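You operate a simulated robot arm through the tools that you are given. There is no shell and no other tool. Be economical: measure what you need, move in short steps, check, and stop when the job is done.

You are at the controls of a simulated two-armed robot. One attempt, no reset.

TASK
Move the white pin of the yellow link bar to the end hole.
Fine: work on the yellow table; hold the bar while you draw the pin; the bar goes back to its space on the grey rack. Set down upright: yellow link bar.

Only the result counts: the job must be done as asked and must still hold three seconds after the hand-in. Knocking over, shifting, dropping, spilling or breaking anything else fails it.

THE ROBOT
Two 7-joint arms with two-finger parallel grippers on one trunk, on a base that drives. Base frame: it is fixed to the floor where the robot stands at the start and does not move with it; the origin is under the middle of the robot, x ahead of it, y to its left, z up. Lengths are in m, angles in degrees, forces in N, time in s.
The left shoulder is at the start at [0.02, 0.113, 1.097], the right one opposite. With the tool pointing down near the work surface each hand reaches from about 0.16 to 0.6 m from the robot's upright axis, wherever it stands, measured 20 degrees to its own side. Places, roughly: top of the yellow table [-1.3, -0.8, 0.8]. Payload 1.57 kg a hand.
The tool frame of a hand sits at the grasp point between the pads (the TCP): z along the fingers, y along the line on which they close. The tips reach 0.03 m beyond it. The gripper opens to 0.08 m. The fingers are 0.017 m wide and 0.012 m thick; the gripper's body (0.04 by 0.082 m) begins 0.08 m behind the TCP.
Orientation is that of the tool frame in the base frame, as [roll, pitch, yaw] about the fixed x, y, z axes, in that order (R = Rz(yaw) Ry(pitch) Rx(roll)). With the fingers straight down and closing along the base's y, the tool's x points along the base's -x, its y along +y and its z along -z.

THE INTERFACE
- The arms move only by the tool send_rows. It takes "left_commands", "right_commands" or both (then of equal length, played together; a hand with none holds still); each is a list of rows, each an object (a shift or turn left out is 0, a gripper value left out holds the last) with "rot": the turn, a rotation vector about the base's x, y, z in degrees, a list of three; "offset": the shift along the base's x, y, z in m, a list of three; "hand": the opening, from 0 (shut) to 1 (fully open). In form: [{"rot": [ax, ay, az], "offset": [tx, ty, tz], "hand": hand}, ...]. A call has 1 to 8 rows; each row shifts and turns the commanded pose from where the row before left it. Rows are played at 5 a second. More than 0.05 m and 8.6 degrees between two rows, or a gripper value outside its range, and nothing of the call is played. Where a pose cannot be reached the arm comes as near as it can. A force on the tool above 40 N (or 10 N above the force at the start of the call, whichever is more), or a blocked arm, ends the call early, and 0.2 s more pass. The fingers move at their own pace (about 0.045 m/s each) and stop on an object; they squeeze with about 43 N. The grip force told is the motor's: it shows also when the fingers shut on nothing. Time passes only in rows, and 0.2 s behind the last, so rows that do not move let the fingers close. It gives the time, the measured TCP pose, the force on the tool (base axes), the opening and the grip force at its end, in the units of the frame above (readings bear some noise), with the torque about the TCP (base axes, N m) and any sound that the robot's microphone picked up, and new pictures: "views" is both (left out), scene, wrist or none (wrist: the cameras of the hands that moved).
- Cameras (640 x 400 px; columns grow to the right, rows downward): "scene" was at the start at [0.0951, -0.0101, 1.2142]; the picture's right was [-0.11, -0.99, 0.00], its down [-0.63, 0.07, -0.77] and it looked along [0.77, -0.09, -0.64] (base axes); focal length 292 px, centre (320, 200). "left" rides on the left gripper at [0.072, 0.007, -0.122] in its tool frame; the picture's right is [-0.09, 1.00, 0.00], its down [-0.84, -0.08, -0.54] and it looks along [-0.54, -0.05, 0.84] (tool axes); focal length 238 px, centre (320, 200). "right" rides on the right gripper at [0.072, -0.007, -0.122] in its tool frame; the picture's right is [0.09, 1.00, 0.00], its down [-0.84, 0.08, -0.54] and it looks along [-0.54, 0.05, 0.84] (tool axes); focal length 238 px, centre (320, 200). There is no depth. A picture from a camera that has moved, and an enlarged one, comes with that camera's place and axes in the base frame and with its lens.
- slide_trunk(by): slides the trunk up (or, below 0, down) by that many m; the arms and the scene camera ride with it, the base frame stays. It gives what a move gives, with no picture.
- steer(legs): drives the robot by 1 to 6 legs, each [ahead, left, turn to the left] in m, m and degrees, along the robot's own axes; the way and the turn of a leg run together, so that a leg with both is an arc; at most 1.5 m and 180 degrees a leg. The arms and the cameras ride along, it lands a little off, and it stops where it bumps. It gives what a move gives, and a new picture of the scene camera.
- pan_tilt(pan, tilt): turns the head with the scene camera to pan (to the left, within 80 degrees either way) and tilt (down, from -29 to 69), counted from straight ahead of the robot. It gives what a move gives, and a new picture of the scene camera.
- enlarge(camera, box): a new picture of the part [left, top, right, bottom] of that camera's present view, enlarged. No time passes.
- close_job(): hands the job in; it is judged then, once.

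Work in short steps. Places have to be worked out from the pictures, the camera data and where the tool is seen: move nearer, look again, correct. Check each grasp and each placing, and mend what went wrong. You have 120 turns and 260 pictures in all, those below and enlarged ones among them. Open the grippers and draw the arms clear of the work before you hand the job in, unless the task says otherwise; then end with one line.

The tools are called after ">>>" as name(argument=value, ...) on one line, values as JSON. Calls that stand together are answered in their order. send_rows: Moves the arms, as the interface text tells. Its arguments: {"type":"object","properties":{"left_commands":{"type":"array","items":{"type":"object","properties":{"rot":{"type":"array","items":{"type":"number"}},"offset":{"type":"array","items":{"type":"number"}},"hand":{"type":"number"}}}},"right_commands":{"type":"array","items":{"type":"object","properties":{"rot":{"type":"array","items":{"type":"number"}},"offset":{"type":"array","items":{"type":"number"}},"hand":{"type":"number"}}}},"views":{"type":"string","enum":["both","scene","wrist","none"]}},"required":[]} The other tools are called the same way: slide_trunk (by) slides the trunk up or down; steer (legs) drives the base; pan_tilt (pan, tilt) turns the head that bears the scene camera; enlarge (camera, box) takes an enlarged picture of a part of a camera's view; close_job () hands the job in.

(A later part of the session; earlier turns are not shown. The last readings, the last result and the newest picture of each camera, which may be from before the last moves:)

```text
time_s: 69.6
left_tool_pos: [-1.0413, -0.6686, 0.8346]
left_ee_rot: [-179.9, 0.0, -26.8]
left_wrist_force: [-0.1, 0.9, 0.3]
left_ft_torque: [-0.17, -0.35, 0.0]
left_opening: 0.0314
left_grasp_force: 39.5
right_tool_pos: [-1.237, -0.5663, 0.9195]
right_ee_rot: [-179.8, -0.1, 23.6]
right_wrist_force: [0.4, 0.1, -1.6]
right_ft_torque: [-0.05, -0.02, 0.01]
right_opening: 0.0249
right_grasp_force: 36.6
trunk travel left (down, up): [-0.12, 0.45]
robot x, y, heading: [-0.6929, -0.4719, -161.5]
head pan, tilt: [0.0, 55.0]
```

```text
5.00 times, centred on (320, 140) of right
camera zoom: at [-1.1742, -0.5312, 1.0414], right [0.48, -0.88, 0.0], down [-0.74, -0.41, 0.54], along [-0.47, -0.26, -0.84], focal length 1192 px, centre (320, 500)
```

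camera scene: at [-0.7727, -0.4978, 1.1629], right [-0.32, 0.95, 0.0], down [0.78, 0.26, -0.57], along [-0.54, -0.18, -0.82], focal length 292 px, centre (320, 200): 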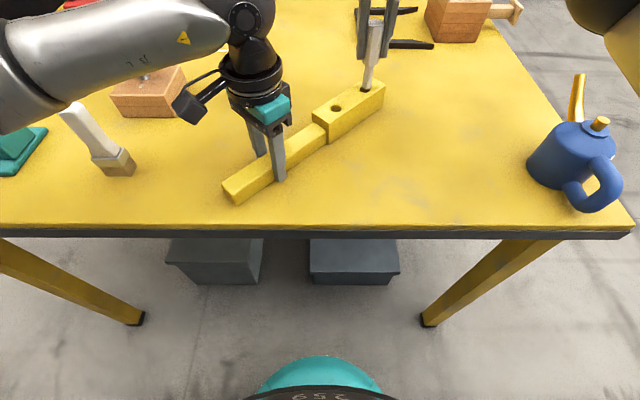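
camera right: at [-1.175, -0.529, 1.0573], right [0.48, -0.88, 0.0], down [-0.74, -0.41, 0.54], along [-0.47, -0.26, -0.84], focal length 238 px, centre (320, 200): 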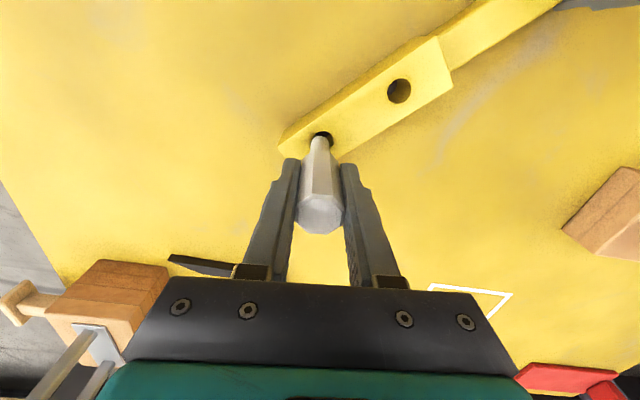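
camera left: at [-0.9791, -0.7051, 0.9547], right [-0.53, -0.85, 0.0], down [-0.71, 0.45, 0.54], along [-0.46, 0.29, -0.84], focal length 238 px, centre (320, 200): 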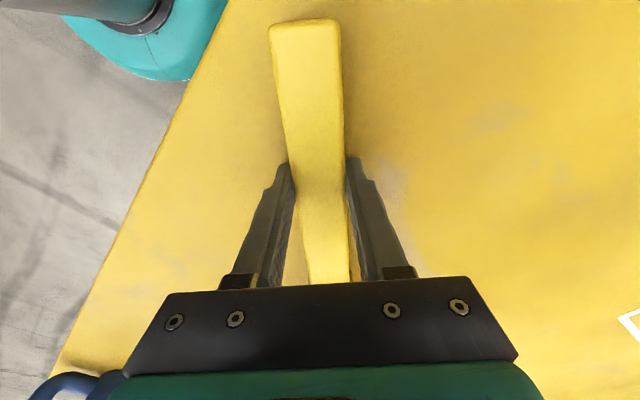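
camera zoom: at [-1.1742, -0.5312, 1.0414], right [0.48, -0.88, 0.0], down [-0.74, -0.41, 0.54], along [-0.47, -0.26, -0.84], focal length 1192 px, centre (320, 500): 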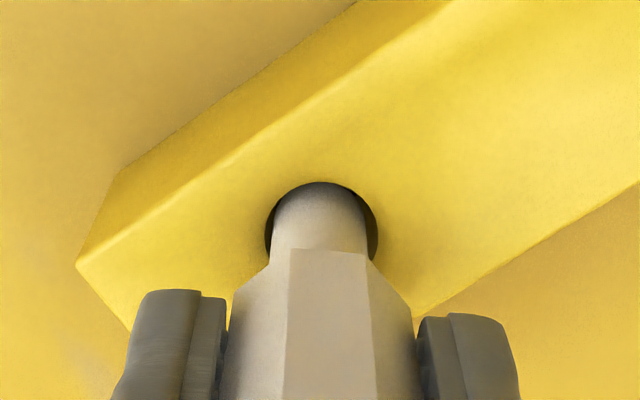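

The shank is in the hole with no contact force. I'll shift 0.7 mm away from me and continue down.

>>> send_rows(right_commands=[{"offset": [-0.0007, -0.0003, -0.002]}, {"offset": [0, 0, -0.005]}, {"offset": [0, 0, -0.005]}, {"offset": [0, 0, -0.005]}, {"offset": [0, 0, -0.005]}, {}], views="none")

>>> enlarge(camera="scene", box=[330, 50, 410, 120])

```text
time_s: 71.0
left_tool_pos: [-1.0411, -0.6671, 0.8327]
left_ee_rot: [-179.9, 0.0, -26.8]
left_wrist_force: [-1.7, -0.5, -0.7]
left_ft_torque: [-0.2, -0.48, 0.24]
left_opening: 0.0317
left_grasp_force: 40.7
right_tool_pos: [-1.2385, -0.5676, 0.8981]
right_ee_rot: [180.0, -0.1, 23.6]
right_wrist_force: [1.5, 0.1, 0.0]
right_ft_torque: [0.02, -0.09, 0.02]
right_opening: 0.0251
right_grasp_force: 37.0
trunk travel left (down, up): [-0.12, 0.45]
robot x, y, heading: [-0.692, -0.4734, -161.6]
head pan, tilt: [0.0, 55.0]
```

```text
5.71 times, centred on (370, 85) of scene
camera zoom: at [-0.7727, -0.4978, 1.1629], right [-0.32, 0.95, 0.0], down [0.78, 0.26, -0.57], along [-0.54, -0.18, -0.82], focal length 1668 px, centre (34, 857)
```

zoom: 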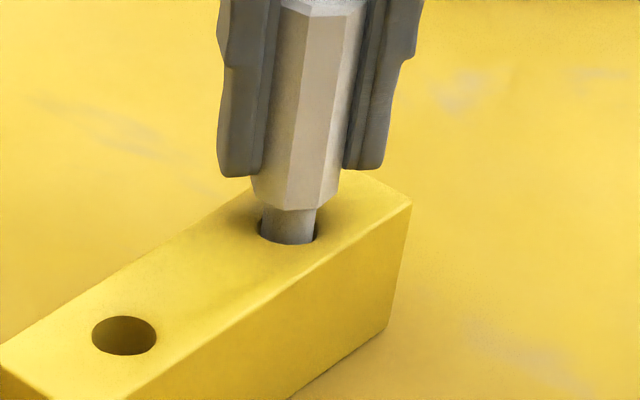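

Sliding in fine, with about 12 mm left before the shoulder seats.

>>> send_rows(right_commands=[{"offset": [0, 0, -0.004]}, {"offset": [0, 0, -0.004]}, {"offset": [0, 0, -0.002]}, {"offset": [0, 0, -0.0015]}, {}], views="none")

>>> enlarge(camera="scene", box=[330, 50, 410, 120])

```text
time_s: 72.2
left_tool_pos: [-1.0412, -0.6669, 0.8328]
left_ee_rot: [180.0, 0.0, -26.9]
left_wrist_force: [-4.3, 0.6, -8.1]
left_ft_torque: [-0.68, -0.93, 0.2]
left_opening: 0.0315
left_grasp_force: 39.6
right_tool_pos: [-1.2379, -0.5678, 0.8884]
right_ee_rot: [180.0, 0.1, 23.6]
right_wrist_force: [2.6, 1.9, 17.6]
right_ft_torque: [0.25, -0.66, 0.07]
right_opening: 0.0249
right_grasp_force: 36.6
trunk travel left (down, up): [-0.12, 0.45]
robot x, y, heading: [-0.693, -0.4706, -161.6]
head pan, tilt: [0.0, 55.0]
```

```text
5.71 times, centred on (370, 85) of scene
camera zoom: at [-0.772, -0.4974, 1.1631], right [-0.32, 0.95, 0.0], down [0.78, 0.26, -0.57], along [-0.54, -0.18, -0.82], focal length 1668 px, centre (34, 857)
```

zoom: 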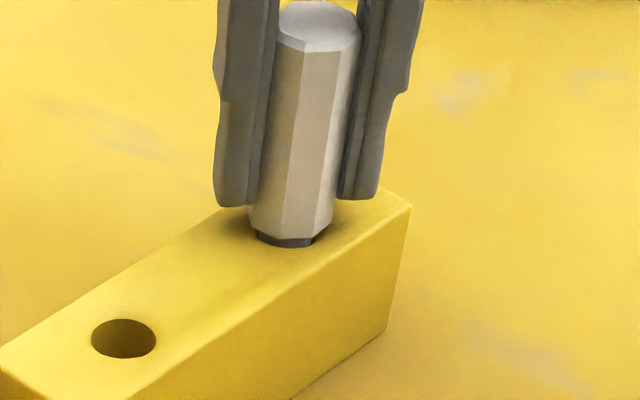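

Contact at 18 N with a slight gap left. I'll press another 2 mm gently.

>>> send_rows(right_commands=[{"offset": [0, 0, -0.001]}, {"offset": [0, 0, -0.001]}, {}], views="none")

>>> enlarge(camera="scene", box=[330, 50, 410, 120])

>>> enlarge(camera="right", box=[240, 100, 400, 240])

```text
time_s: 73.0
left_tool_pos: [-1.0409, -0.6675, 0.8347]
left_ee_rot: [-180.0, 0.2, -26.9]
left_wrist_force: [-5.8, 1.7, -7.0]
left_ft_torque: [-0.27, -1.01, 0.18]
left_opening: 0.0317
left_grasp_force: 39.7
right_tool_pos: [-1.2378, -0.5673, 0.888]
right_ee_rot: [-179.9, 0.3, 23.5]
right_wrist_force: [5.5, 2.6, 25.6]
right_ft_torque: [-0.12, -0.29, -0.04]
right_opening: 0.0252
right_grasp_force: 36.4
trunk travel left (down, up): [-0.12, 0.45]
robot x, y, heading: [-0.6951, -0.4755, -161.4]
head pan, tilt: [0.0, 55.0]
```

```text
5.71 times, centred on (370, 85) of scene
camera zoom: at [-0.7712, -0.4972, 1.1631], right [-0.32, 0.95, 0.0], down [0.78, 0.26, -0.57], along [-0.55, -0.18, -0.82], focal length 1668 px, centre (34, 857)
```

zoom: 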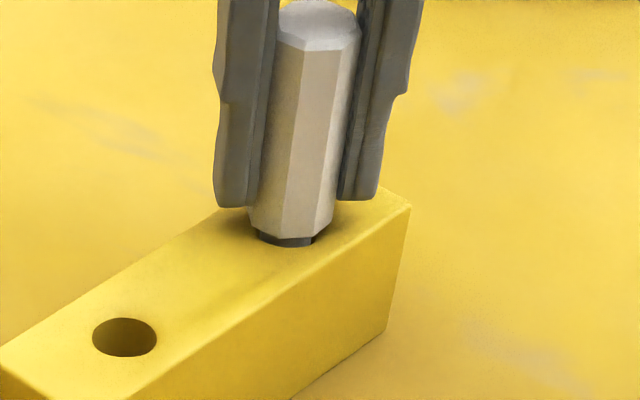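

```text
2.86 times, centred on (320, 170) of right
camera zoom: at [-1.1743, -0.5315, 1.0087], right [0.48, -0.88, 0.0], down [-0.73, -0.4, 0.55], along [-0.48, -0.26, -0.84], focal length 681 px, centre (320, 286)
```

zoom: 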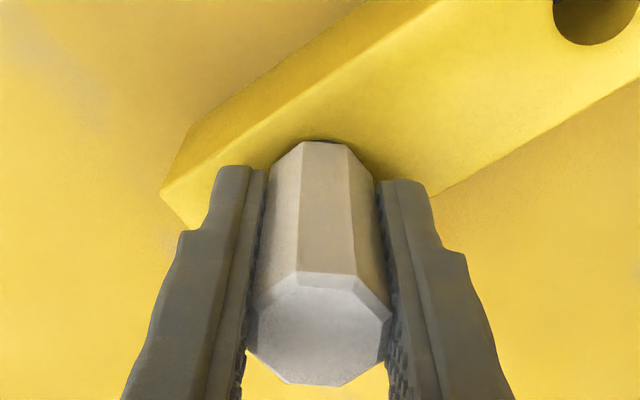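

It may have slipped a little in the grip or be binding. I'll release it and see how it settles.

>>> send_rows(right_commands=[{"offset": [0, 0, 0.002]}, {"hand": 0.6}, {}, {}, {}], views="none")

>>> enlarge(camera="scene", box=[330, 50, 410, 120])

>>> enlarge(camera="right", box=[240, 100, 400, 240])

```text
time_s: 74.2
left_tool_pos: [-1.0413, -0.6673, 0.8341]
left_ee_rot: [-179.9, 0.2, -26.8]
left_wrist_force: [1.0, 0.0, 0.9]
left_ft_torque: [0.2, 0.61, -0.02]
left_opening: 0.0314
left_grasp_force: 40.6
right_tool_pos: [-1.2362, -0.5668, 0.8866]
right_ee_rot: [179.9, -0.1, 23.7]
right_wrist_force: [-0.1, -0.8, -0.5]
right_ft_torque: [0.02, 0.0, -0.03]
right_opening: 0.0481
right_grasp_force: 0.0
trunk travel left (down, up): [-0.12, 0.45]
robot x, y, heading: [-0.6928, -0.4713, -161.8]
head pan, tilt: [0.0, 55.0]
```

```text
5.71 times, centred on (370, 85) of scene
camera zoom: at [-0.7722, -0.4978, 1.163], right [-0.32, 0.95, 0.0], down [0.78, 0.26, -0.57], along [-0.54, -0.18, -0.82], focal length 1668 px, centre (34, 857)
```

zoom: 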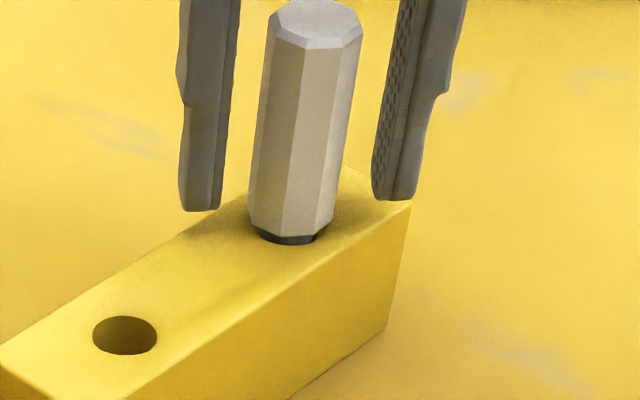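

```text
2.86 times, centred on (320, 170) of right
camera zoom: at [-1.1746, -0.5315, 1.0086], right [0.48, -0.88, 0.0], down [-0.74, -0.41, 0.54], along [-0.47, -0.26, -0.84], focal length 681 px, centre (320, 286)
```

zoom: 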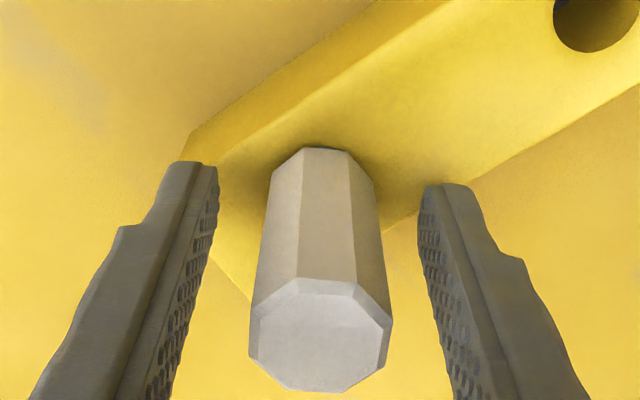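

A roughly 2 mm gap remains on one side. I'll go above the pin, close the fingers and tap it down from the top.

>>> send_rows(right_commands=[{"hand": 1}, {"offset": [0, 0, 0.03]}, {"offset": [0, 0, 0.04]}, {"offset": [0, 0, 0.01], "hand": 0}, {}, {}, {}])

>>> enlarge(camera="scene", box=[310, 10, 420, 120])

>>> enlarge(camera="right", box=[240, 60, 400, 200])

```text
time_s: 75.8
left_tool_pos: [-1.0419, -0.6677, 0.8341]
left_ee_rot: [179.9, 0.1, -26.8]
left_wrist_force: [-1.9, -0.3, 1.9]
left_ft_torque: [0.46, 1.0, 0.15]
left_opening: 0.0314
left_grasp_force: 40.3
right_tool_pos: [-1.2378, -0.5679, 0.9672]
right_ee_rot: [-180.0, 0.0, 23.6]
right_wrist_force: [0.2, -0.8, -1.4]
right_ft_torque: [-0.01, -0.03, 0.01]
right_opening: 0.0
right_grasp_force: 4.7
trunk travel left (down, up): [-0.12, 0.45]
robot x, y, heading: [-0.6942, -0.4703, -161.7]
head pan, tilt: [0.0, 55.0]
camera scene: at [-0.7723, -0.4978, 1.163], right [-0.32, 0.95, 0.0], down [0.78, 0.26, -0.57], along [-0.54, -0.18, -0.82], focal length 292 px, centre (320, 200)
camera right: at [-1.1757, -0.532, 1.0889], right [0.48, -0.88, 0.0], down [-0.74, -0.41, 0.54], along [-0.47, -0.26, -0.84], focal length 238 px, centre (320, 200)
```

scene: 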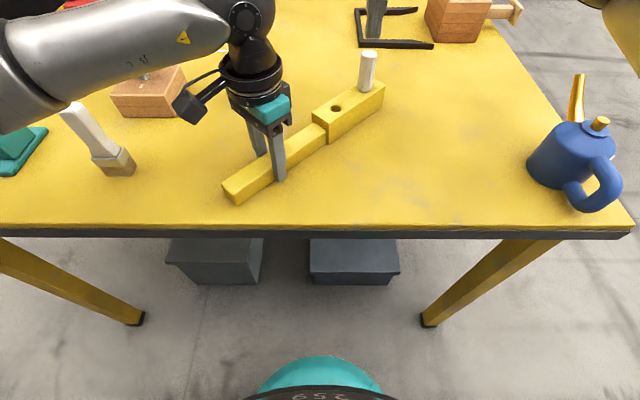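
right: 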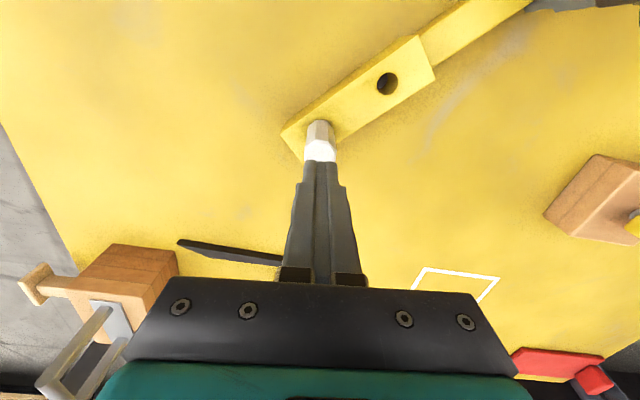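

```text
3.64 times, centred on (365, 65) of scene
camera zoom: at [-0.7723, -0.4978, 1.163], right [-0.32, 0.95, 0.0], down [0.78, 0.26, -0.57], along [-0.54, -0.18, -0.82], focal length 1061 px, centre (156, 691)
```

zoom: 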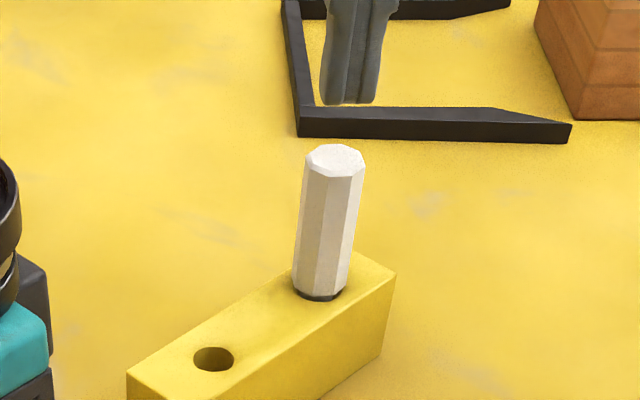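

```text
2.86 times, centred on (320, 130) of right
camera zoom: at [-1.1757, -0.532, 1.0889], right [0.48, -0.88, 0.0], down [-0.74, -0.41, 0.54], along [-0.47, -0.26, -0.84], focal length 681 px, centre (320, 400)
```

zoom: 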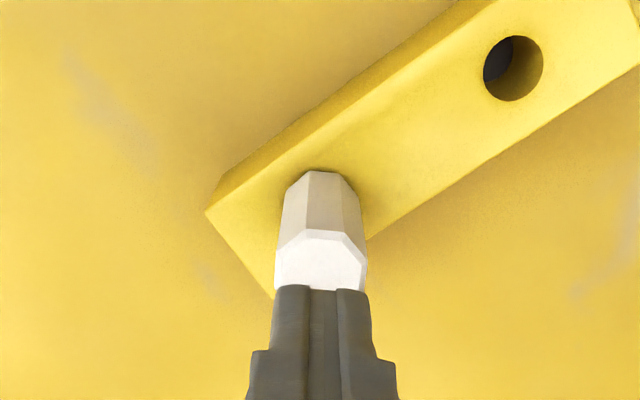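

Now press down lightly on the pin top.

>>> send_rows(right_commands=[{"offset": [0, 0, -0.015]}, {"offset": [0, 0, -0.005]}, {"offset": [0, 0, -0.003]}, {"offset": [0, 0, -0.002]}, {"offset": [0, 0, -0.002]}, {"offset": [0, 0, -0.002]}, {}], views="none")

>>> enlarge(camera="scene", box=[310, 10, 420, 120])

```text
time_s: 77.4
left_tool_pos: [-1.04, -0.6665, 0.8338]
left_ee_rot: [180.0, 0.0, -27.0]
left_wrist_force: [-13.9, 4.3, -4.6]
left_ft_torque: [-0.16, -0.42, 0.4]
left_opening: 0.0314
left_grasp_force: 40.3
right_tool_pos: [-1.2381, -0.5679, 0.9437]
right_ee_rot: [179.9, 0.3, 23.6]
right_wrist_force: [3.9, -1.2, 31.9]
right_ft_torque: [0.03, -0.27, 0.17]
right_opening: 0.0001
right_grasp_force: 21.1
trunk travel left (down, up): [-0.12, 0.45]
robot x, y, heading: [-0.6988, -0.4679, -161.5]
head pan, tilt: [0.0, 55.0]
```

```text
3.64 times, centred on (365, 65) of scene
camera zoom: at [-0.7716, -0.4971, 1.1632], right [-0.32, 0.95, 0.0], down [0.78, 0.26, -0.57], along [-0.55, -0.18, -0.82], focal length 1061 px, centre (156, 691)
```

zoom: 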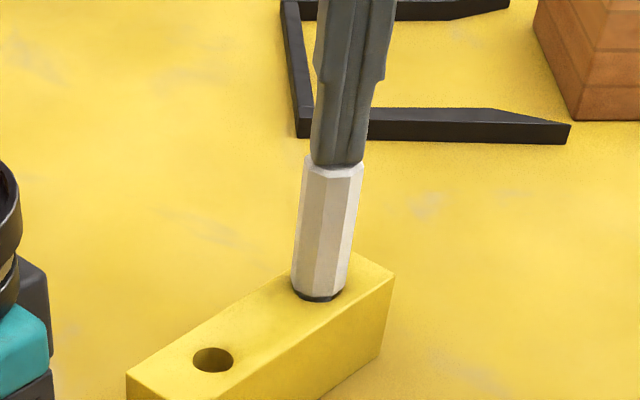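

No further travel under 32 N. I'll back off and inspect the seat from the side with the right wrist camera.

>>> send_rows(right_commands=[{"offset": [0, 0, 0.02]}, {"offset": [0.01, 0.03, 0.0]}, {"offset": [0.01, 0.04, 0.0]}, {"offset": [0.01, 0.03, -0.03]}])

>>> enlarge(camera="scene", box=[340, 40, 400, 110])

```text
time_s: 78.4
left_tool_pos: [-1.0405, -0.6674, 0.8324]
left_ee_rot: [180.0, 0.0, -26.9]
left_wrist_force: [0.1, 1.8, -1.0]
left_ft_torque: [0.13, 0.46, -0.15]
left_opening: 0.0317
left_grasp_force: 40.2
right_tool_pos: [-1.2055, -0.4676, 0.927]
right_ee_rot: [180.0, 0.0, 23.7]
right_wrist_force: [0.0, 0.5, -0.1]
right_ft_torque: [0.01, 0.0, 0.01]
right_opening: 0.0001
right_grasp_force: 21.0
trunk travel left (down, up): [-0.12, 0.45]
robot x, y, heading: [-0.6947, -0.4711, -161.7]
head pan, tilt: [0.0, 55.0]
camera scene: at [-0.7724, -0.4976, 1.1629], right [-0.32, 0.95, 0.0], down [0.78, 0.26, -0.57], along [-0.54, -0.18, -0.82], focal length 292 px, centre (320, 200)
camera right: at [-1.1434, -0.4318, 1.0482], right [0.48, -0.88, 0.0], down [-0.74, -0.41, 0.54], along [-0.47, -0.26, -0.84], focal length 238 px, centre (320, 200)
```

scene: 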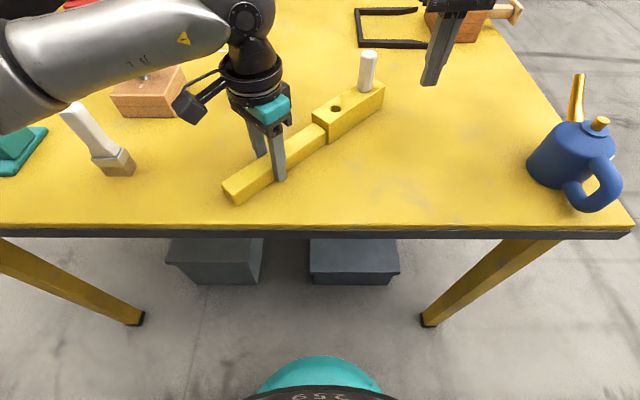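
right: 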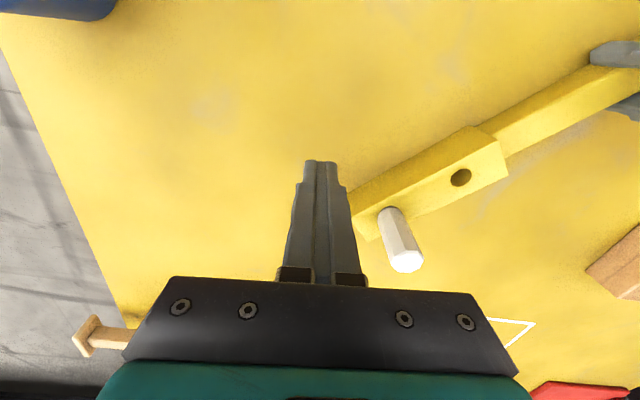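

```text
5.71 times, centred on (370, 75) of scene
camera zoom: at [-0.7724, -0.4976, 1.1629], right [-0.32, 0.95, 0.0], down [0.78, 0.26, -0.57], along [-0.54, -0.18, -0.82], focal length 1668 px, centre (34, 914)
```

zoom: 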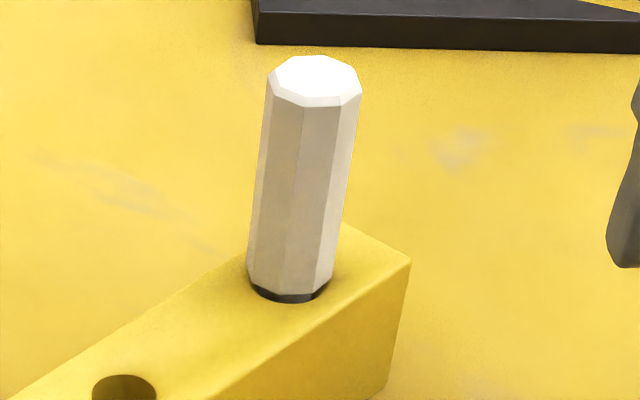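

The pin stands about 2 mm proud, possibly because the bar isn't lying flat under the left grip. I'll release the left hand so the bar settles flat, and look.

>>> send_rows(left_commands=[{"offset": [0, 0, -0.001]}, {"hand": 0.6}, {}, {}, {}], views="none")

>>> enlarge(camera="scene", box=[340, 40, 400, 110])

>>> enlarge(camera="right", box=[350, 170, 450, 290])

```text
time_s: 79.6
left_tool_pos: [-1.0418, -0.6661, 0.8325]
left_ee_rot: [180.0, 0.0, -26.8]
left_wrist_force: [-0.3, -1.4, 0.0]
left_ft_torque: [0.02, 0.01, 0.02]
left_opening: 0.048
left_grasp_force: 0.0
right_tool_pos: [-1.2067, -0.4685, 0.9264]
right_ee_rot: [180.0, 0.0, 23.7]
right_wrist_force: [-0.9, 0.2, -0.4]
right_ft_torque: [-0.01, -0.04, 0.0]
right_opening: 0.0001
right_grasp_force: 21.0
trunk travel left (down, up): [-0.12, 0.45]
robot x, y, heading: [-0.6909, -0.471, -161.7]
head pan, tilt: [0.0, 55.0]
```

```text
5.71 times, centred on (370, 75) of scene
camera zoom: at [-0.7724, -0.4977, 1.1629], right [-0.32, 0.95, 0.0], down [0.78, 0.26, -0.57], along [-0.54, -0.18, -0.82], focal length 1668 px, centre (34, 914)
```

zoom: 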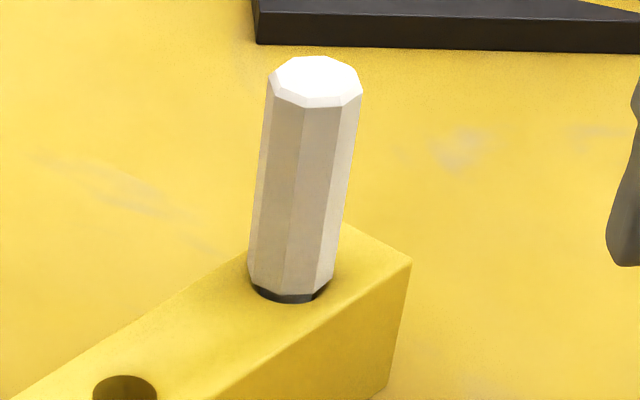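

```text
3.33 times, centred on (400, 230) of right
camera zoom: at [-1.1438, -0.4322, 1.0484], right [0.48, -0.88, 0.0], down [-0.74, -0.41, 0.54], along [-0.47, -0.26, -0.84], focal length 794 px, centre (53, 100)
```

zoom: 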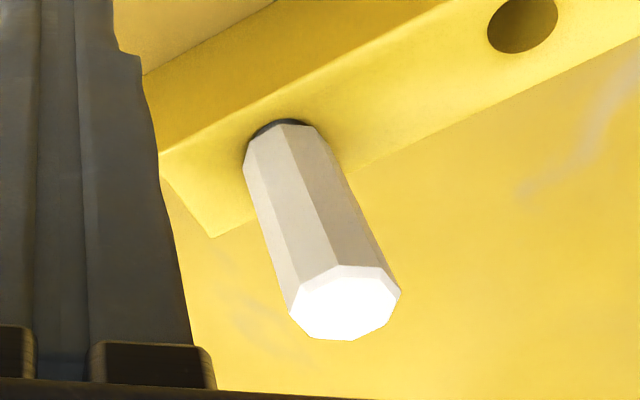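

The pin may be about 1–2 mm proud. I'll re-hold the bar with the left hand, bring the right hand back over the pin, and twist gently while pressing to seat it fully.

>>> send_rows(left_commands=[{"hand": 0}, {}, {}, {}, {}, {}], right_commands=[{"offset": [-0.01, -0.03, 0.04], "hand": 1}, {"offset": [-0.01, -0.04, 0.01]}, {"offset": [-0.0117, -0.03, 0.0]}, {}, {}, {}], views="wrist")

```text
refused: row 1 steps farther than a row can; nothing moved
```

>>> send_rows(left_commands=[{"hand": 0}, {}, {}, {}, {}, {}], right_commands=[{"offset": [0, 0, 0.04], "hand": 1}, {"offset": [-0.01, -0.03, 0.01]}, {"offset": [-0.01, -0.04, 0.0]}, {"offset": [-0.0117, -0.0297, 0]}, {}, {}], views="wrist")

```text
time_s: 81.0
left_tool_pos: [-1.0408, -0.6671, 0.8341]
left_ee_rot: [-180.0, 0.0, -26.8]
left_wrist_force: [0.1, -0.6, 1.0]
left_ft_torque: [-0.08, -0.14, 0.07]
left_opening: 0.0317
left_grasp_force: 40.4
right_tool_pos: [-1.2379, -0.5667, 0.9791]
right_ee_rot: [-179.9, 0.0, 23.6]
right_wrist_force: [0.6, -0.6, -0.5]
right_ft_torque: [0.01, 0.0, -0.02]
right_opening: 0.0802
right_grasp_force: 0.0
trunk travel left (down, up): [-0.12, 0.45]
robot x, y, heading: [-0.6964, -0.4715, -161.7]
head pan, tilt: [0.0, 55.0]
camera right: at [-1.1736, -0.5303, 1.1011], right [0.48, -0.88, 0.0], down [-0.74, -0.41, 0.54], along [-0.47, -0.26, -0.84], focal length 238 px, centre (320, 200)
camera left: at [-0.98, -0.7044, 0.9546], right [-0.53, -0.85, 0.0], down [-0.71, 0.45, 0.54], along [-0.46, 0.29, -0.84], focal length 238 px, centre (320, 200)
```

right: 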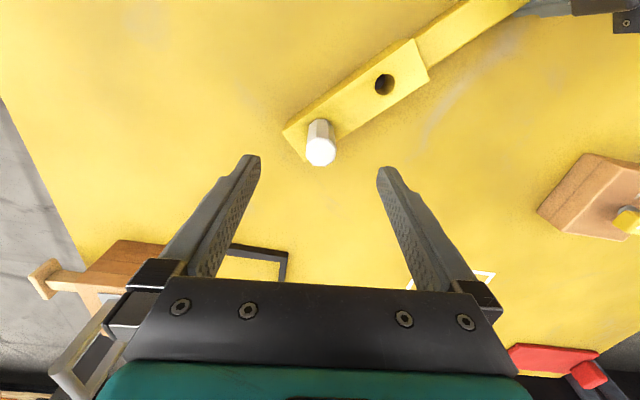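
left: 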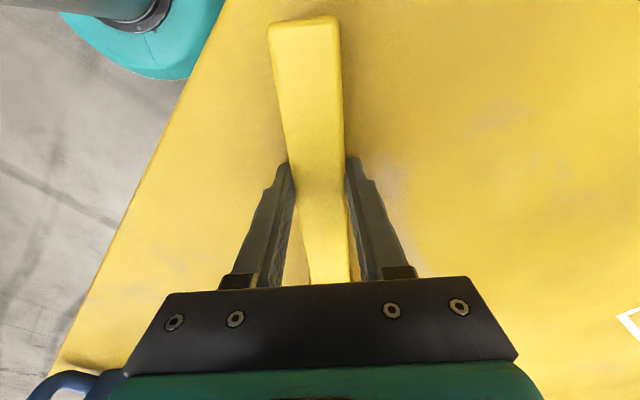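

Descend and grip the pin again.

>>> send_rows(right_commands=[{"offset": [0, 0, -0.045]}, {"offset": [0, 0, -0.045]}, {"offset": [0, 0, -0.007]}, {"hand": 0}, {}, {}, {}, {}], views="none")

>>> send_rows(right_commands=[{"rot": [0, 0, 4], "offset": [0, 0, -0.001]}, {"rot": [0, 0, 4], "offset": [0, 0, -0.001]}, {"rot": [0, 0, -8], "offset": [0, 0, -0.0005]}, {"rot": [0, 0, -4]}, {"rot": [0, 0, 4]}, {}], views="scene")

>>> enlarge(camera="scene", box=[340, 40, 400, 110])

```text
time_s: 82.8
left_tool_pos: [-1.0423, -0.6661, 0.8322]
left_ee_rot: [-180.0, 0.2, -27.0]
left_wrist_force: [-7.9, 6.0, 0.1]
left_ft_torque: [-0.42, -0.66, -0.36]
left_opening: 0.0313
left_grasp_force: 40.0
right_tool_pos: [-1.2401, -0.5655, 0.8799]
right_ee_rot: [179.9, -0.2, 23.5]
right_wrist_force: [7.8, -7.8, 1.3]
right_ft_torque: [0.02, 0.07, -0.1]
right_opening: 0.0253
right_grasp_force: 29.8
trunk travel left (down, up): [-0.12, 0.45]
robot x, y, heading: [-0.6959, -0.47, -161.5]
head pan, tilt: [0.0, 55.0]
```

```text
time_s: 84.2
left_tool_pos: [-1.0416, -0.6665, 0.8329]
left_ee_rot: [180.0, 0.2, -26.8]
left_wrist_force: [-9.0, 6.6, 0.1]
left_ft_torque: [0.08, 0.36, 0.12]
left_opening: 0.0313
left_grasp_force: 40.9
right_tool_pos: [-1.24, -0.5664, 0.8789]
right_ee_rot: [180.0, 0.0, 23.5]
right_wrist_force: [3.6, -5.6, 13.1]
right_ft_torque: [-0.17, -0.22, -0.46]
right_opening: 0.0249
right_grasp_force: 36.9
trunk travel left (down, up): [-0.12, 0.45]
robot x, y, heading: [-0.6936, -0.4714, -161.4]
head pan, tilt: [0.0, 55.0]
camera scene: at [-0.7721, -0.4976, 1.163], right [-0.32, 0.95, 0.0], down [0.78, 0.26, -0.57], along [-0.54, -0.18, -0.82], focal length 292 px, centre (320, 200)
```

scene: 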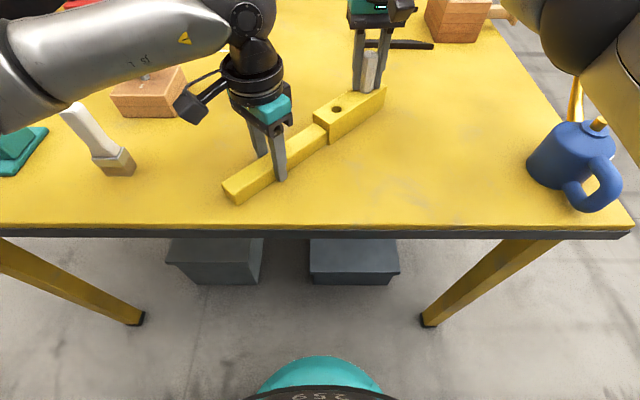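

```text
5.71 times, centred on (370, 75) of scene
camera zoom: at [-0.7721, -0.4976, 1.163], right [-0.32, 0.95, 0.0], down [0.78, 0.26, -0.57], along [-0.54, -0.18, -0.82], focal length 1668 px, centre (34, 914)
```

zoom: 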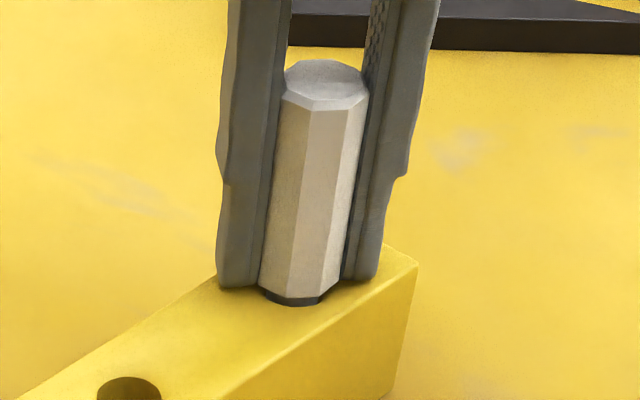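

Still the same gap. I'll release and press from the top once more, harder (up to the force stop), listening for a click.

>>> send_rows(right_commands=[{"hand": 1}, {}, {}, {"offset": [0, 0, 0.04]}, {"offset": [0, 0, 0.04]}, {"offset": [0, 0, 0.005], "hand": 0}, {}, {}], views="none")

>>> enlarge(camera="right", box=[240, 60, 400, 200])

>>> enlarge(camera="scene", box=[340, 40, 400, 110])

```text
time_s: 86.0
left_tool_pos: [-1.0414, -0.6678, 0.8337]
left_ee_rot: [180.0, 0.1, -27.0]
left_wrist_force: [3.6, -2.3, 2.9]
left_ft_torque: [-0.2, -0.37, 0.07]
left_opening: 0.0316
left_grasp_force: 40.3
right_tool_pos: [-1.2376, -0.5702, 0.9643]
right_ee_rot: [179.9, 0.0, 23.5]
right_wrist_force: [0.5, 0.7, 0.2]
right_ft_torque: [0.01, 0.01, 0.01]
right_opening: 0.0099
right_grasp_force: 0.2
trunk travel left (down, up): [-0.12, 0.45]
robot x, y, heading: [-0.6948, -0.4753, -161.8]
head pan, tilt: [0.0, 55.0]
```

```text
2.86 times, centred on (320, 130) of right
camera zoom: at [-1.1748, -0.5336, 1.0846], right [0.48, -0.88, 0.0], down [-0.74, -0.41, 0.54], along [-0.47, -0.26, -0.84], focal length 681 px, centre (320, 400)
```

zoom: 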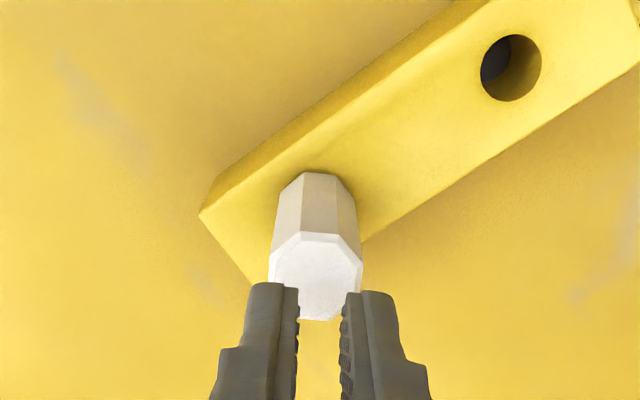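

```text
5.71 times, centred on (370, 75) of scene
camera zoom: at [-0.772, -0.4978, 1.163], right [-0.32, 0.95, 0.0], down [0.78, 0.26, -0.57], along [-0.54, -0.18, -0.82], focal length 1668 px, centre (34, 914)
```

zoom: 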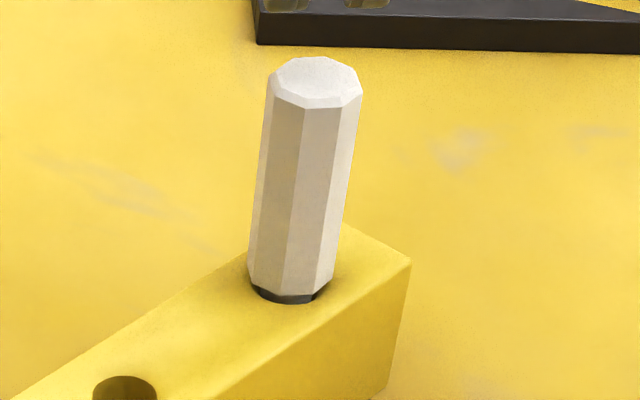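

>>> send_rows(right_commands=[{"offset": [-0.0005, 0.003, -0.012]}, {"offset": [0, 0, -0.006]}, {"offset": [0, 0, -0.003]}, {"offset": [0, 0, -0.002]}, {"offset": [0, 0, -0.002]}, {"offset": [0, 0, -0.002]}, {"offset": [0, 0, -0.002]}, {"offset": [0, 0, -0.002]}], views="none")

>>> enlarge(camera="scene", box=[340, 40, 400, 110])

```text
time_s: 87.4
left_tool_pos: [-1.0416, -0.6663, 0.833]
left_ee_rot: [179.9, 0.3, -27.0]
left_wrist_force: [3.4, -1.1, 4.1]
left_ft_torque: [0.11, 0.38, 0.0]
left_opening: 0.0319
left_grasp_force: 39.8
right_tool_pos: [-1.2411, -0.565, 0.9425]
right_ee_rot: [179.9, 0.6, 23.6]
right_wrist_force: [1.0, 1.7, 5.7]
right_ft_torque: [0.01, -0.07, -0.01]
right_opening: 0.0
right_grasp_force: 21.1
trunk travel left (down, up): [-0.12, 0.45]
robot x, y, heading: [-0.6969, -0.4719, -161.7]
head pan, tilt: [0.0, 55.0]
stopped in row 7 (right hand): the force on the tool passed its limit at 42 N (the readings are from after the stop); the commanded pose is now the measured one
```

```text
5.71 times, centred on (370, 75) of scene
camera zoom: at [-0.7715, -0.4975, 1.1629], right [-0.32, 0.95, 0.0], down [0.78, 0.26, -0.57], along [-0.55, -0.18, -0.82], focal length 1668 px, centre (34, 914)
```

zoom: 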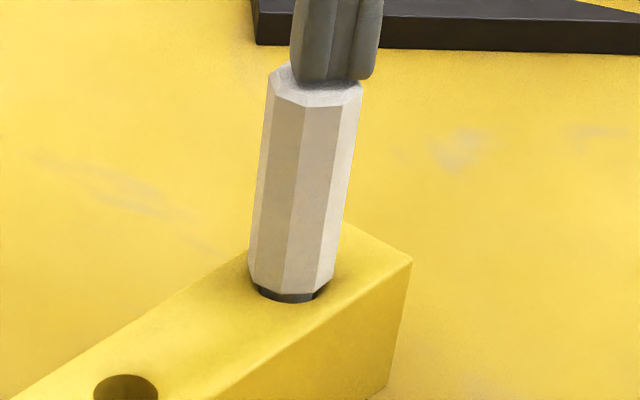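

It's a hard stop, and the pin top height above the surface (0.113) matches the original (≈0.114), so it is seated. Next I retract the right hand up, and release and retreat the left.

>>> send_rows(right_commands=[{"offset": [0, 0, 0.04]}, {"offset": [0, 0, 0.04]}, {}, {}, {}, {}, {}], left_commands=[{"hand": 1}, {}, {}, {"offset": [0, 0, 0.04]}, {"offset": [0, 0, 0.045]}, {"offset": [0, 0, 0.045]}, {"offset": [0.01, -0.04, 0.02]}], views="none")

>>> send_rows(right_commands=[{"hand": 1}, {"rot": [0, 0, -8.4], "offset": [0.014, -0.006, 0]}, {"rot": [0, 0, -8.4], "offset": [0.014, -0.006, 0]}, {"rot": [0, 0, -8.4], "offset": [0.014, -0.006, 0]}, {"rot": [0, 0, -8.4], "offset": [0.014, -0.006, 0]}, {"rot": [0, 0, -8.4], "offset": [0.014, -0.007, 0]}, {"rot": [0, 0, -8.4], "offset": [0.014, -0.007, 0]}, {}], left_commands=[{"offset": [0.012, -0.04, 0]}, {"rot": [0, 0, 8], "offset": [0.01, -0.03, 0]}, {"rot": [0, 0, 8], "offset": [0, -0.02, 0]}, {"rot": [0, 0, 8], "offset": [0, -0.02, 0]}, {"rot": [0, 0, 8]}, {"rot": [0, 0, 8]}, {}, {}], views="both")

```text
time_s: 89.0
left_tool_pos: [-1.0283, -0.7043, 0.983]
left_ee_rot: [-180.0, 0.1, -26.8]
left_wrist_force: [0.0, -0.4, 0.2]
left_ft_torque: [0.04, -0.02, 0.02]
left_opening: 0.0801
left_grasp_force: 0.1
right_tool_pos: [-1.2412, -0.5617, 1.0213]
right_ee_rot: [179.8, 0.4, 23.7]
right_wrist_force: [0.7, -0.8, -0.5]
right_ft_torque: [-0.01, -0.01, -0.03]
right_opening: 0.0003
right_grasp_force: 21.3
trunk travel left (down, up): [-0.12, 0.45]
robot x, y, heading: [-0.6936, -0.4692, -161.3]
head pan, tilt: [0.0, 55.0]
```

```text
time_s: 90.8
left_tool_pos: [-1.0092, -0.8172, 0.9817]
left_ee_rot: [-180.0, 0.1, 13.3]
left_wrist_force: [-0.2, 0.3, -0.1]
left_ft_torque: [-0.01, -0.01, -0.01]
left_opening: 0.0802
left_grasp_force: 0.0
right_tool_pos: [-1.1591, -0.6011, 1.0209]
right_ee_rot: [179.8, 0.5, -26.8]
right_wrist_force: [0.6, 0.3, -0.7]
right_ft_torque: [0.0, 0.02, 0.01]
right_opening: 0.0801
right_grasp_force: 0.1
trunk travel left (down, up): [-0.12, 0.45]
robot x, y, heading: [-0.699, -0.4692, -161.5]
head pan, tilt: [0.0, 55.0]
camera scene: at [-0.7725, -0.4976, 1.1629], right [-0.32, 0.95, 0.0], down [0.78, 0.26, -0.57], along [-0.54, -0.18, -0.82], focal length 292 px, centre (320, 200)
camera right: at [-1.0904, -0.6267, 1.1413], right [-0.37, -0.93, 0.0], down [-0.78, 0.31, 0.55], along [-0.51, 0.2, -0.84], focal length 238 px, centre (320, 200)
camera left: at [-0.9373, -0.8055, 1.1032], right [0.14, -0.99, 0.0], down [-0.83, -0.12, 0.54], along [-0.54, -0.07, -0.84], focal length 238 px, centre (320, 200)
```

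scene: 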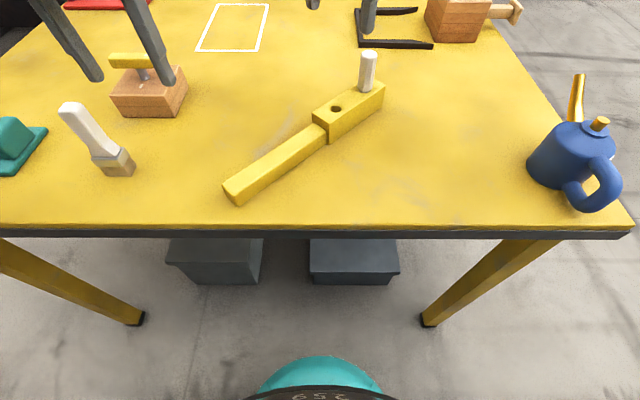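
right: 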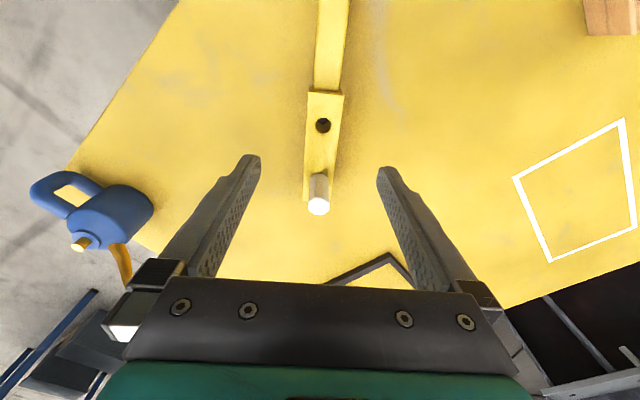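
left: 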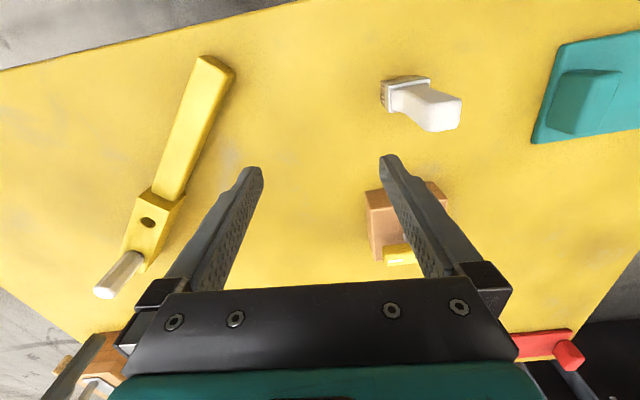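

Pin stands in the end hole. Now the right hand takes the block by hole 1 (grip target ≈(-1.154,-0.608)). I'll lower most of the way and check.

>>> send_rows(right_commands=[{"rot": [-0.05, -0.54, 0], "offset": [0.005, -0.007, 0]}, {"offset": [0, 0, -0.045]}, {"offset": [0, 0, -0.045]}, {"offset": [0, 0, -0.03]}, {}], views="wrist")

```text
time_s: 92.0
left_tool_pos: [-1.0089, -0.8164, 0.9811]
left_ee_rot: [-180.0, 0.2, 13.0]
left_wrist_force: [0.1, 0.0, 0.6]
left_ft_torque: [0.02, 0.03, 0.02]
left_opening: 0.08
left_grasp_force: 0.0
right_tool_pos: [-1.153, -0.6081, 0.9006]
right_ee_rot: [-180.0, 0.0, -26.7]
right_wrist_force: [-0.7, -0.6, -0.4]
right_ft_torque: [-0.01, 0.02, 0.03]
right_opening: 0.0799
right_grasp_force: 0.1
trunk travel left (down, up): [-0.12, 0.45]
robot x, y, heading: [-0.6941, -0.4719, -161.7]
head pan, tilt: [0.0, 55.0]
camera right: at [-1.0861, -0.6346, 1.0212], right [-0.37, -0.93, 0.0], down [-0.78, 0.31, 0.54], along [-0.51, 0.2, -0.84], focal length 238 px, centre (320, 200)
```

right: 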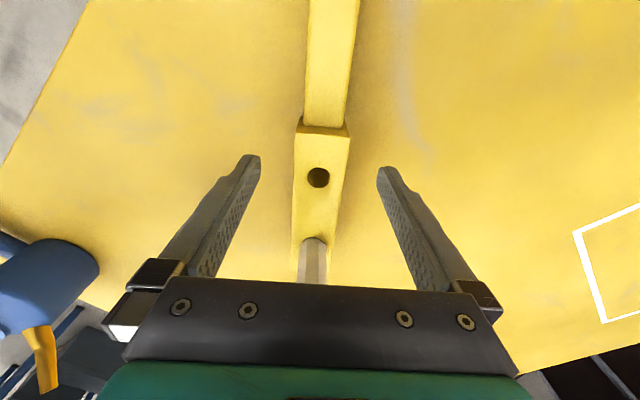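

Centred. Descend, close with a full wait, then lift slightly.

>>> send_rows(right_commands=[{"offset": [0, 0, -0.04]}, {"offset": [0, 0, -0.0255]}, {"hand": 0}, {}, {}, {}, {}, {}], views="none")

>>> send_rows(right_commands=[{}, {"offset": [0, 0, 0.005]}, {"offset": [0, 0, 0.005]}, {"offset": [0, 0, 0.01]}, {"offset": [0, 0, 0.01]}, {}], views="both")

```text
time_s: 93.8
left_tool_pos: [-1.0094, -0.8164, 0.9805]
left_ee_rot: [180.0, 0.1, 13.1]
left_wrist_force: [0.4, -0.2, 0.7]
left_ft_torque: [0.02, 0.03, -0.03]
left_opening: 0.08
left_grasp_force: 0.1
right_tool_pos: [-1.1517, -0.609, 0.8346]
right_ee_rot: [-180.0, 0.1, -26.8]
right_wrist_force: [0.1, -1.3, 0.1]
right_ft_torque: [-0.04, 0.07, 0.1]
right_opening: 0.0421
right_grasp_force: 42.5
trunk travel left (down, up): [-0.12, 0.45]
robot x, y, heading: [-0.6928, -0.472, -161.7]
head pan, tilt: [0.0, 55.0]
```

```text
time_s: 95.2
left_tool_pos: [-1.0096, -0.8158, 0.982]
left_ee_rot: [-180.0, 0.1, 13.2]
left_wrist_force: [-0.2, -0.4, 0.3]
left_ft_torque: [-0.02, -0.04, 0.01]
left_opening: 0.0799
left_grasp_force: 0.0
right_tool_pos: [-1.1517, -0.6085, 0.867]
right_ee_rot: [180.0, 0.0, -26.7]
right_wrist_force: [-0.3, 0.8, -4.3]
right_ft_torque: [-0.01, -0.08, -0.02]
right_opening: 0.0418
right_grasp_force: 43.3
trunk travel left (down, up): [-0.12, 0.45]
robot x, y, heading: [-0.6922, -0.4716, -161.8]
head pan, tilt: [0.0, 55.0]
camera scene: at [-0.7728, -0.4977, 1.1629], right [-0.32, 0.95, 0.0], down [0.78, 0.26, -0.57], along [-0.54, -0.18, -0.82], focal length 292 px, centre (320, 200)
camera right: at [-1.0847, -0.6343, 0.9876], right [-0.37, -0.93, 0.0], down [-0.78, 0.31, 0.54], along [-0.5, 0.2, -0.84], focal length 238 px, centre (320, 200)
```

scene: 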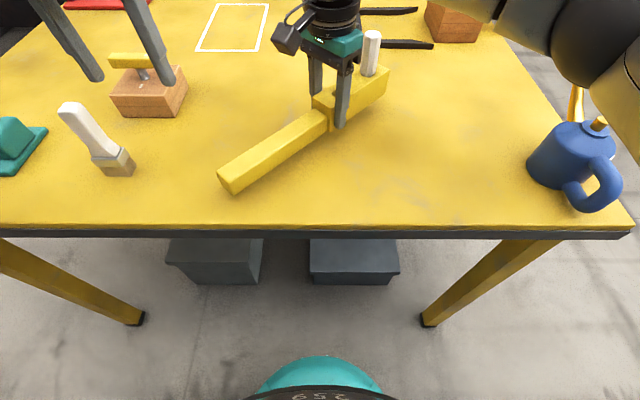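
right: 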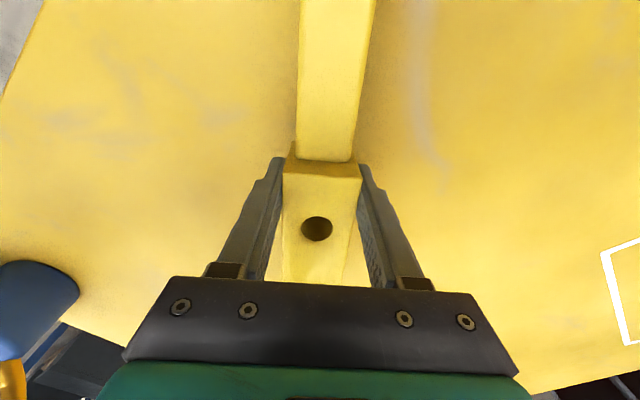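

Good balanced grip (joint is 0.026 further along than before, so home TCP becomes ≈(0.526,-0.012)). I'll raise the left hand out of the way, raise the trunk and swing the bar back to rel. yaw 108.

>>> send_rows(left_commands=[{"offset": [0, 0, 0.04]}, {"offset": [0, 0, 0.04]}, {"offset": [0, 0, 0.04]}, {"offset": [0.01, -0.03, 0.03]}], right_commands=[{"offset": [0, 0, 0.02]}, {"offset": [0, 0, 0.02]}, {}, {}], views="none")

>>> slide_trunk(by=0.1)

>>> send_rows(right_commands=[{"rot": [0, 0, -6.6]}, {"rot": [0, 0, -6.6]}, {"rot": [0, 0, -6.6]}, {"rot": [0, 0, -6.6]}, {}], views="scene")

```text
time_s: 96.2
left_tool_pos: [-0.9973, -0.8459, 1.1328]
left_ee_rot: [179.9, 0.2, 13.0]
left_wrist_force: [-0.2, 0.3, 0.7]
left_ft_torque: [0.02, -0.01, 0.0]
left_opening: 0.0802
left_grasp_force: 0.0
right_tool_pos: [-1.1514, -0.6085, 0.9066]
right_ee_rot: [-180.0, 0.0, -26.7]
right_wrist_force: [0.0, -0.4, -5.0]
right_ft_torque: [-0.06, -0.06, 0.02]
right_opening: 0.0419
right_grasp_force: 42.7
trunk travel left (down, up): [-0.12, 0.45]
robot x, y, heading: [-0.6952, -0.4707, -161.6]
head pan, tilt: [0.0, 55.0]
```

```text
time_s: 97.6
left_tool_pos: [-0.9966, -0.8462, 1.2318]
left_ee_rot: [-179.9, 0.2, 13.2]
left_wrist_force: [0.0, 0.3, -0.7]
left_ft_torque: [-0.02, 0.03, 0.04]
left_opening: 0.0797
left_grasp_force: 0.0
right_tool_pos: [-1.1518, -0.6087, 1.0059]
right_ee_rot: [179.9, 0.0, -26.7]
right_wrist_force: [-0.4, 0.1, -4.7]
right_ft_torque: [-0.04, -0.06, -0.02]
right_opening: 0.0419
right_grasp_force: 42.8
trunk travel left (down, up): [-0.22, 0.35]
robot x, y, heading: [-0.6951, -0.4714, -161.7]
head pan, tilt: [0.0, 55.0]
```

```text
time_s: 98.8
left_tool_pos: [-0.9982, -0.8471, 1.2322]
left_ee_rot: [-180.0, 0.1, 13.0]
left_wrist_force: [0.4, 0.3, -0.2]
left_ft_torque: [-0.03, 0.0, 0.0]
left_opening: 0.0798
left_grasp_force: 0.1
right_tool_pos: [-1.1509, -0.6081, 1.0062]
right_ee_rot: [-180.0, 0.0, -53.2]
right_wrist_force: [0.6, -0.2, -4.3]
right_ft_torque: [-0.07, -0.05, 0.05]
right_opening: 0.0419
right_grasp_force: 43.3
trunk travel left (down, up): [-0.22, 0.35]
robot x, y, heading: [-0.6967, -0.4702, -161.6]
head pan, tilt: [0.0, 55.0]
camera scene: at [-0.7728, -0.4978, 1.2629], right [-0.32, 0.95, 0.0], down [0.78, 0.26, -0.57], along [-0.54, -0.18, -0.82], focal length 292 px, centre (320, 200)
```

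scene: 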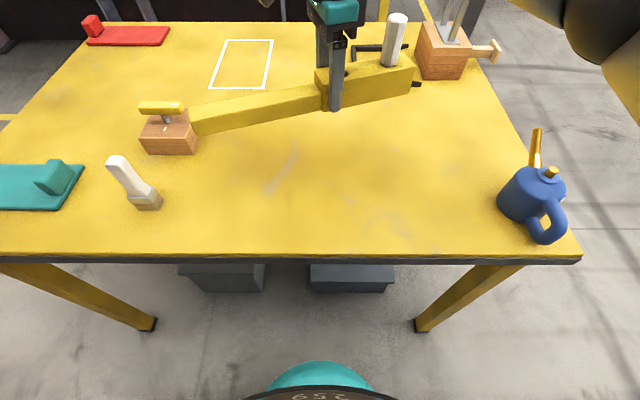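

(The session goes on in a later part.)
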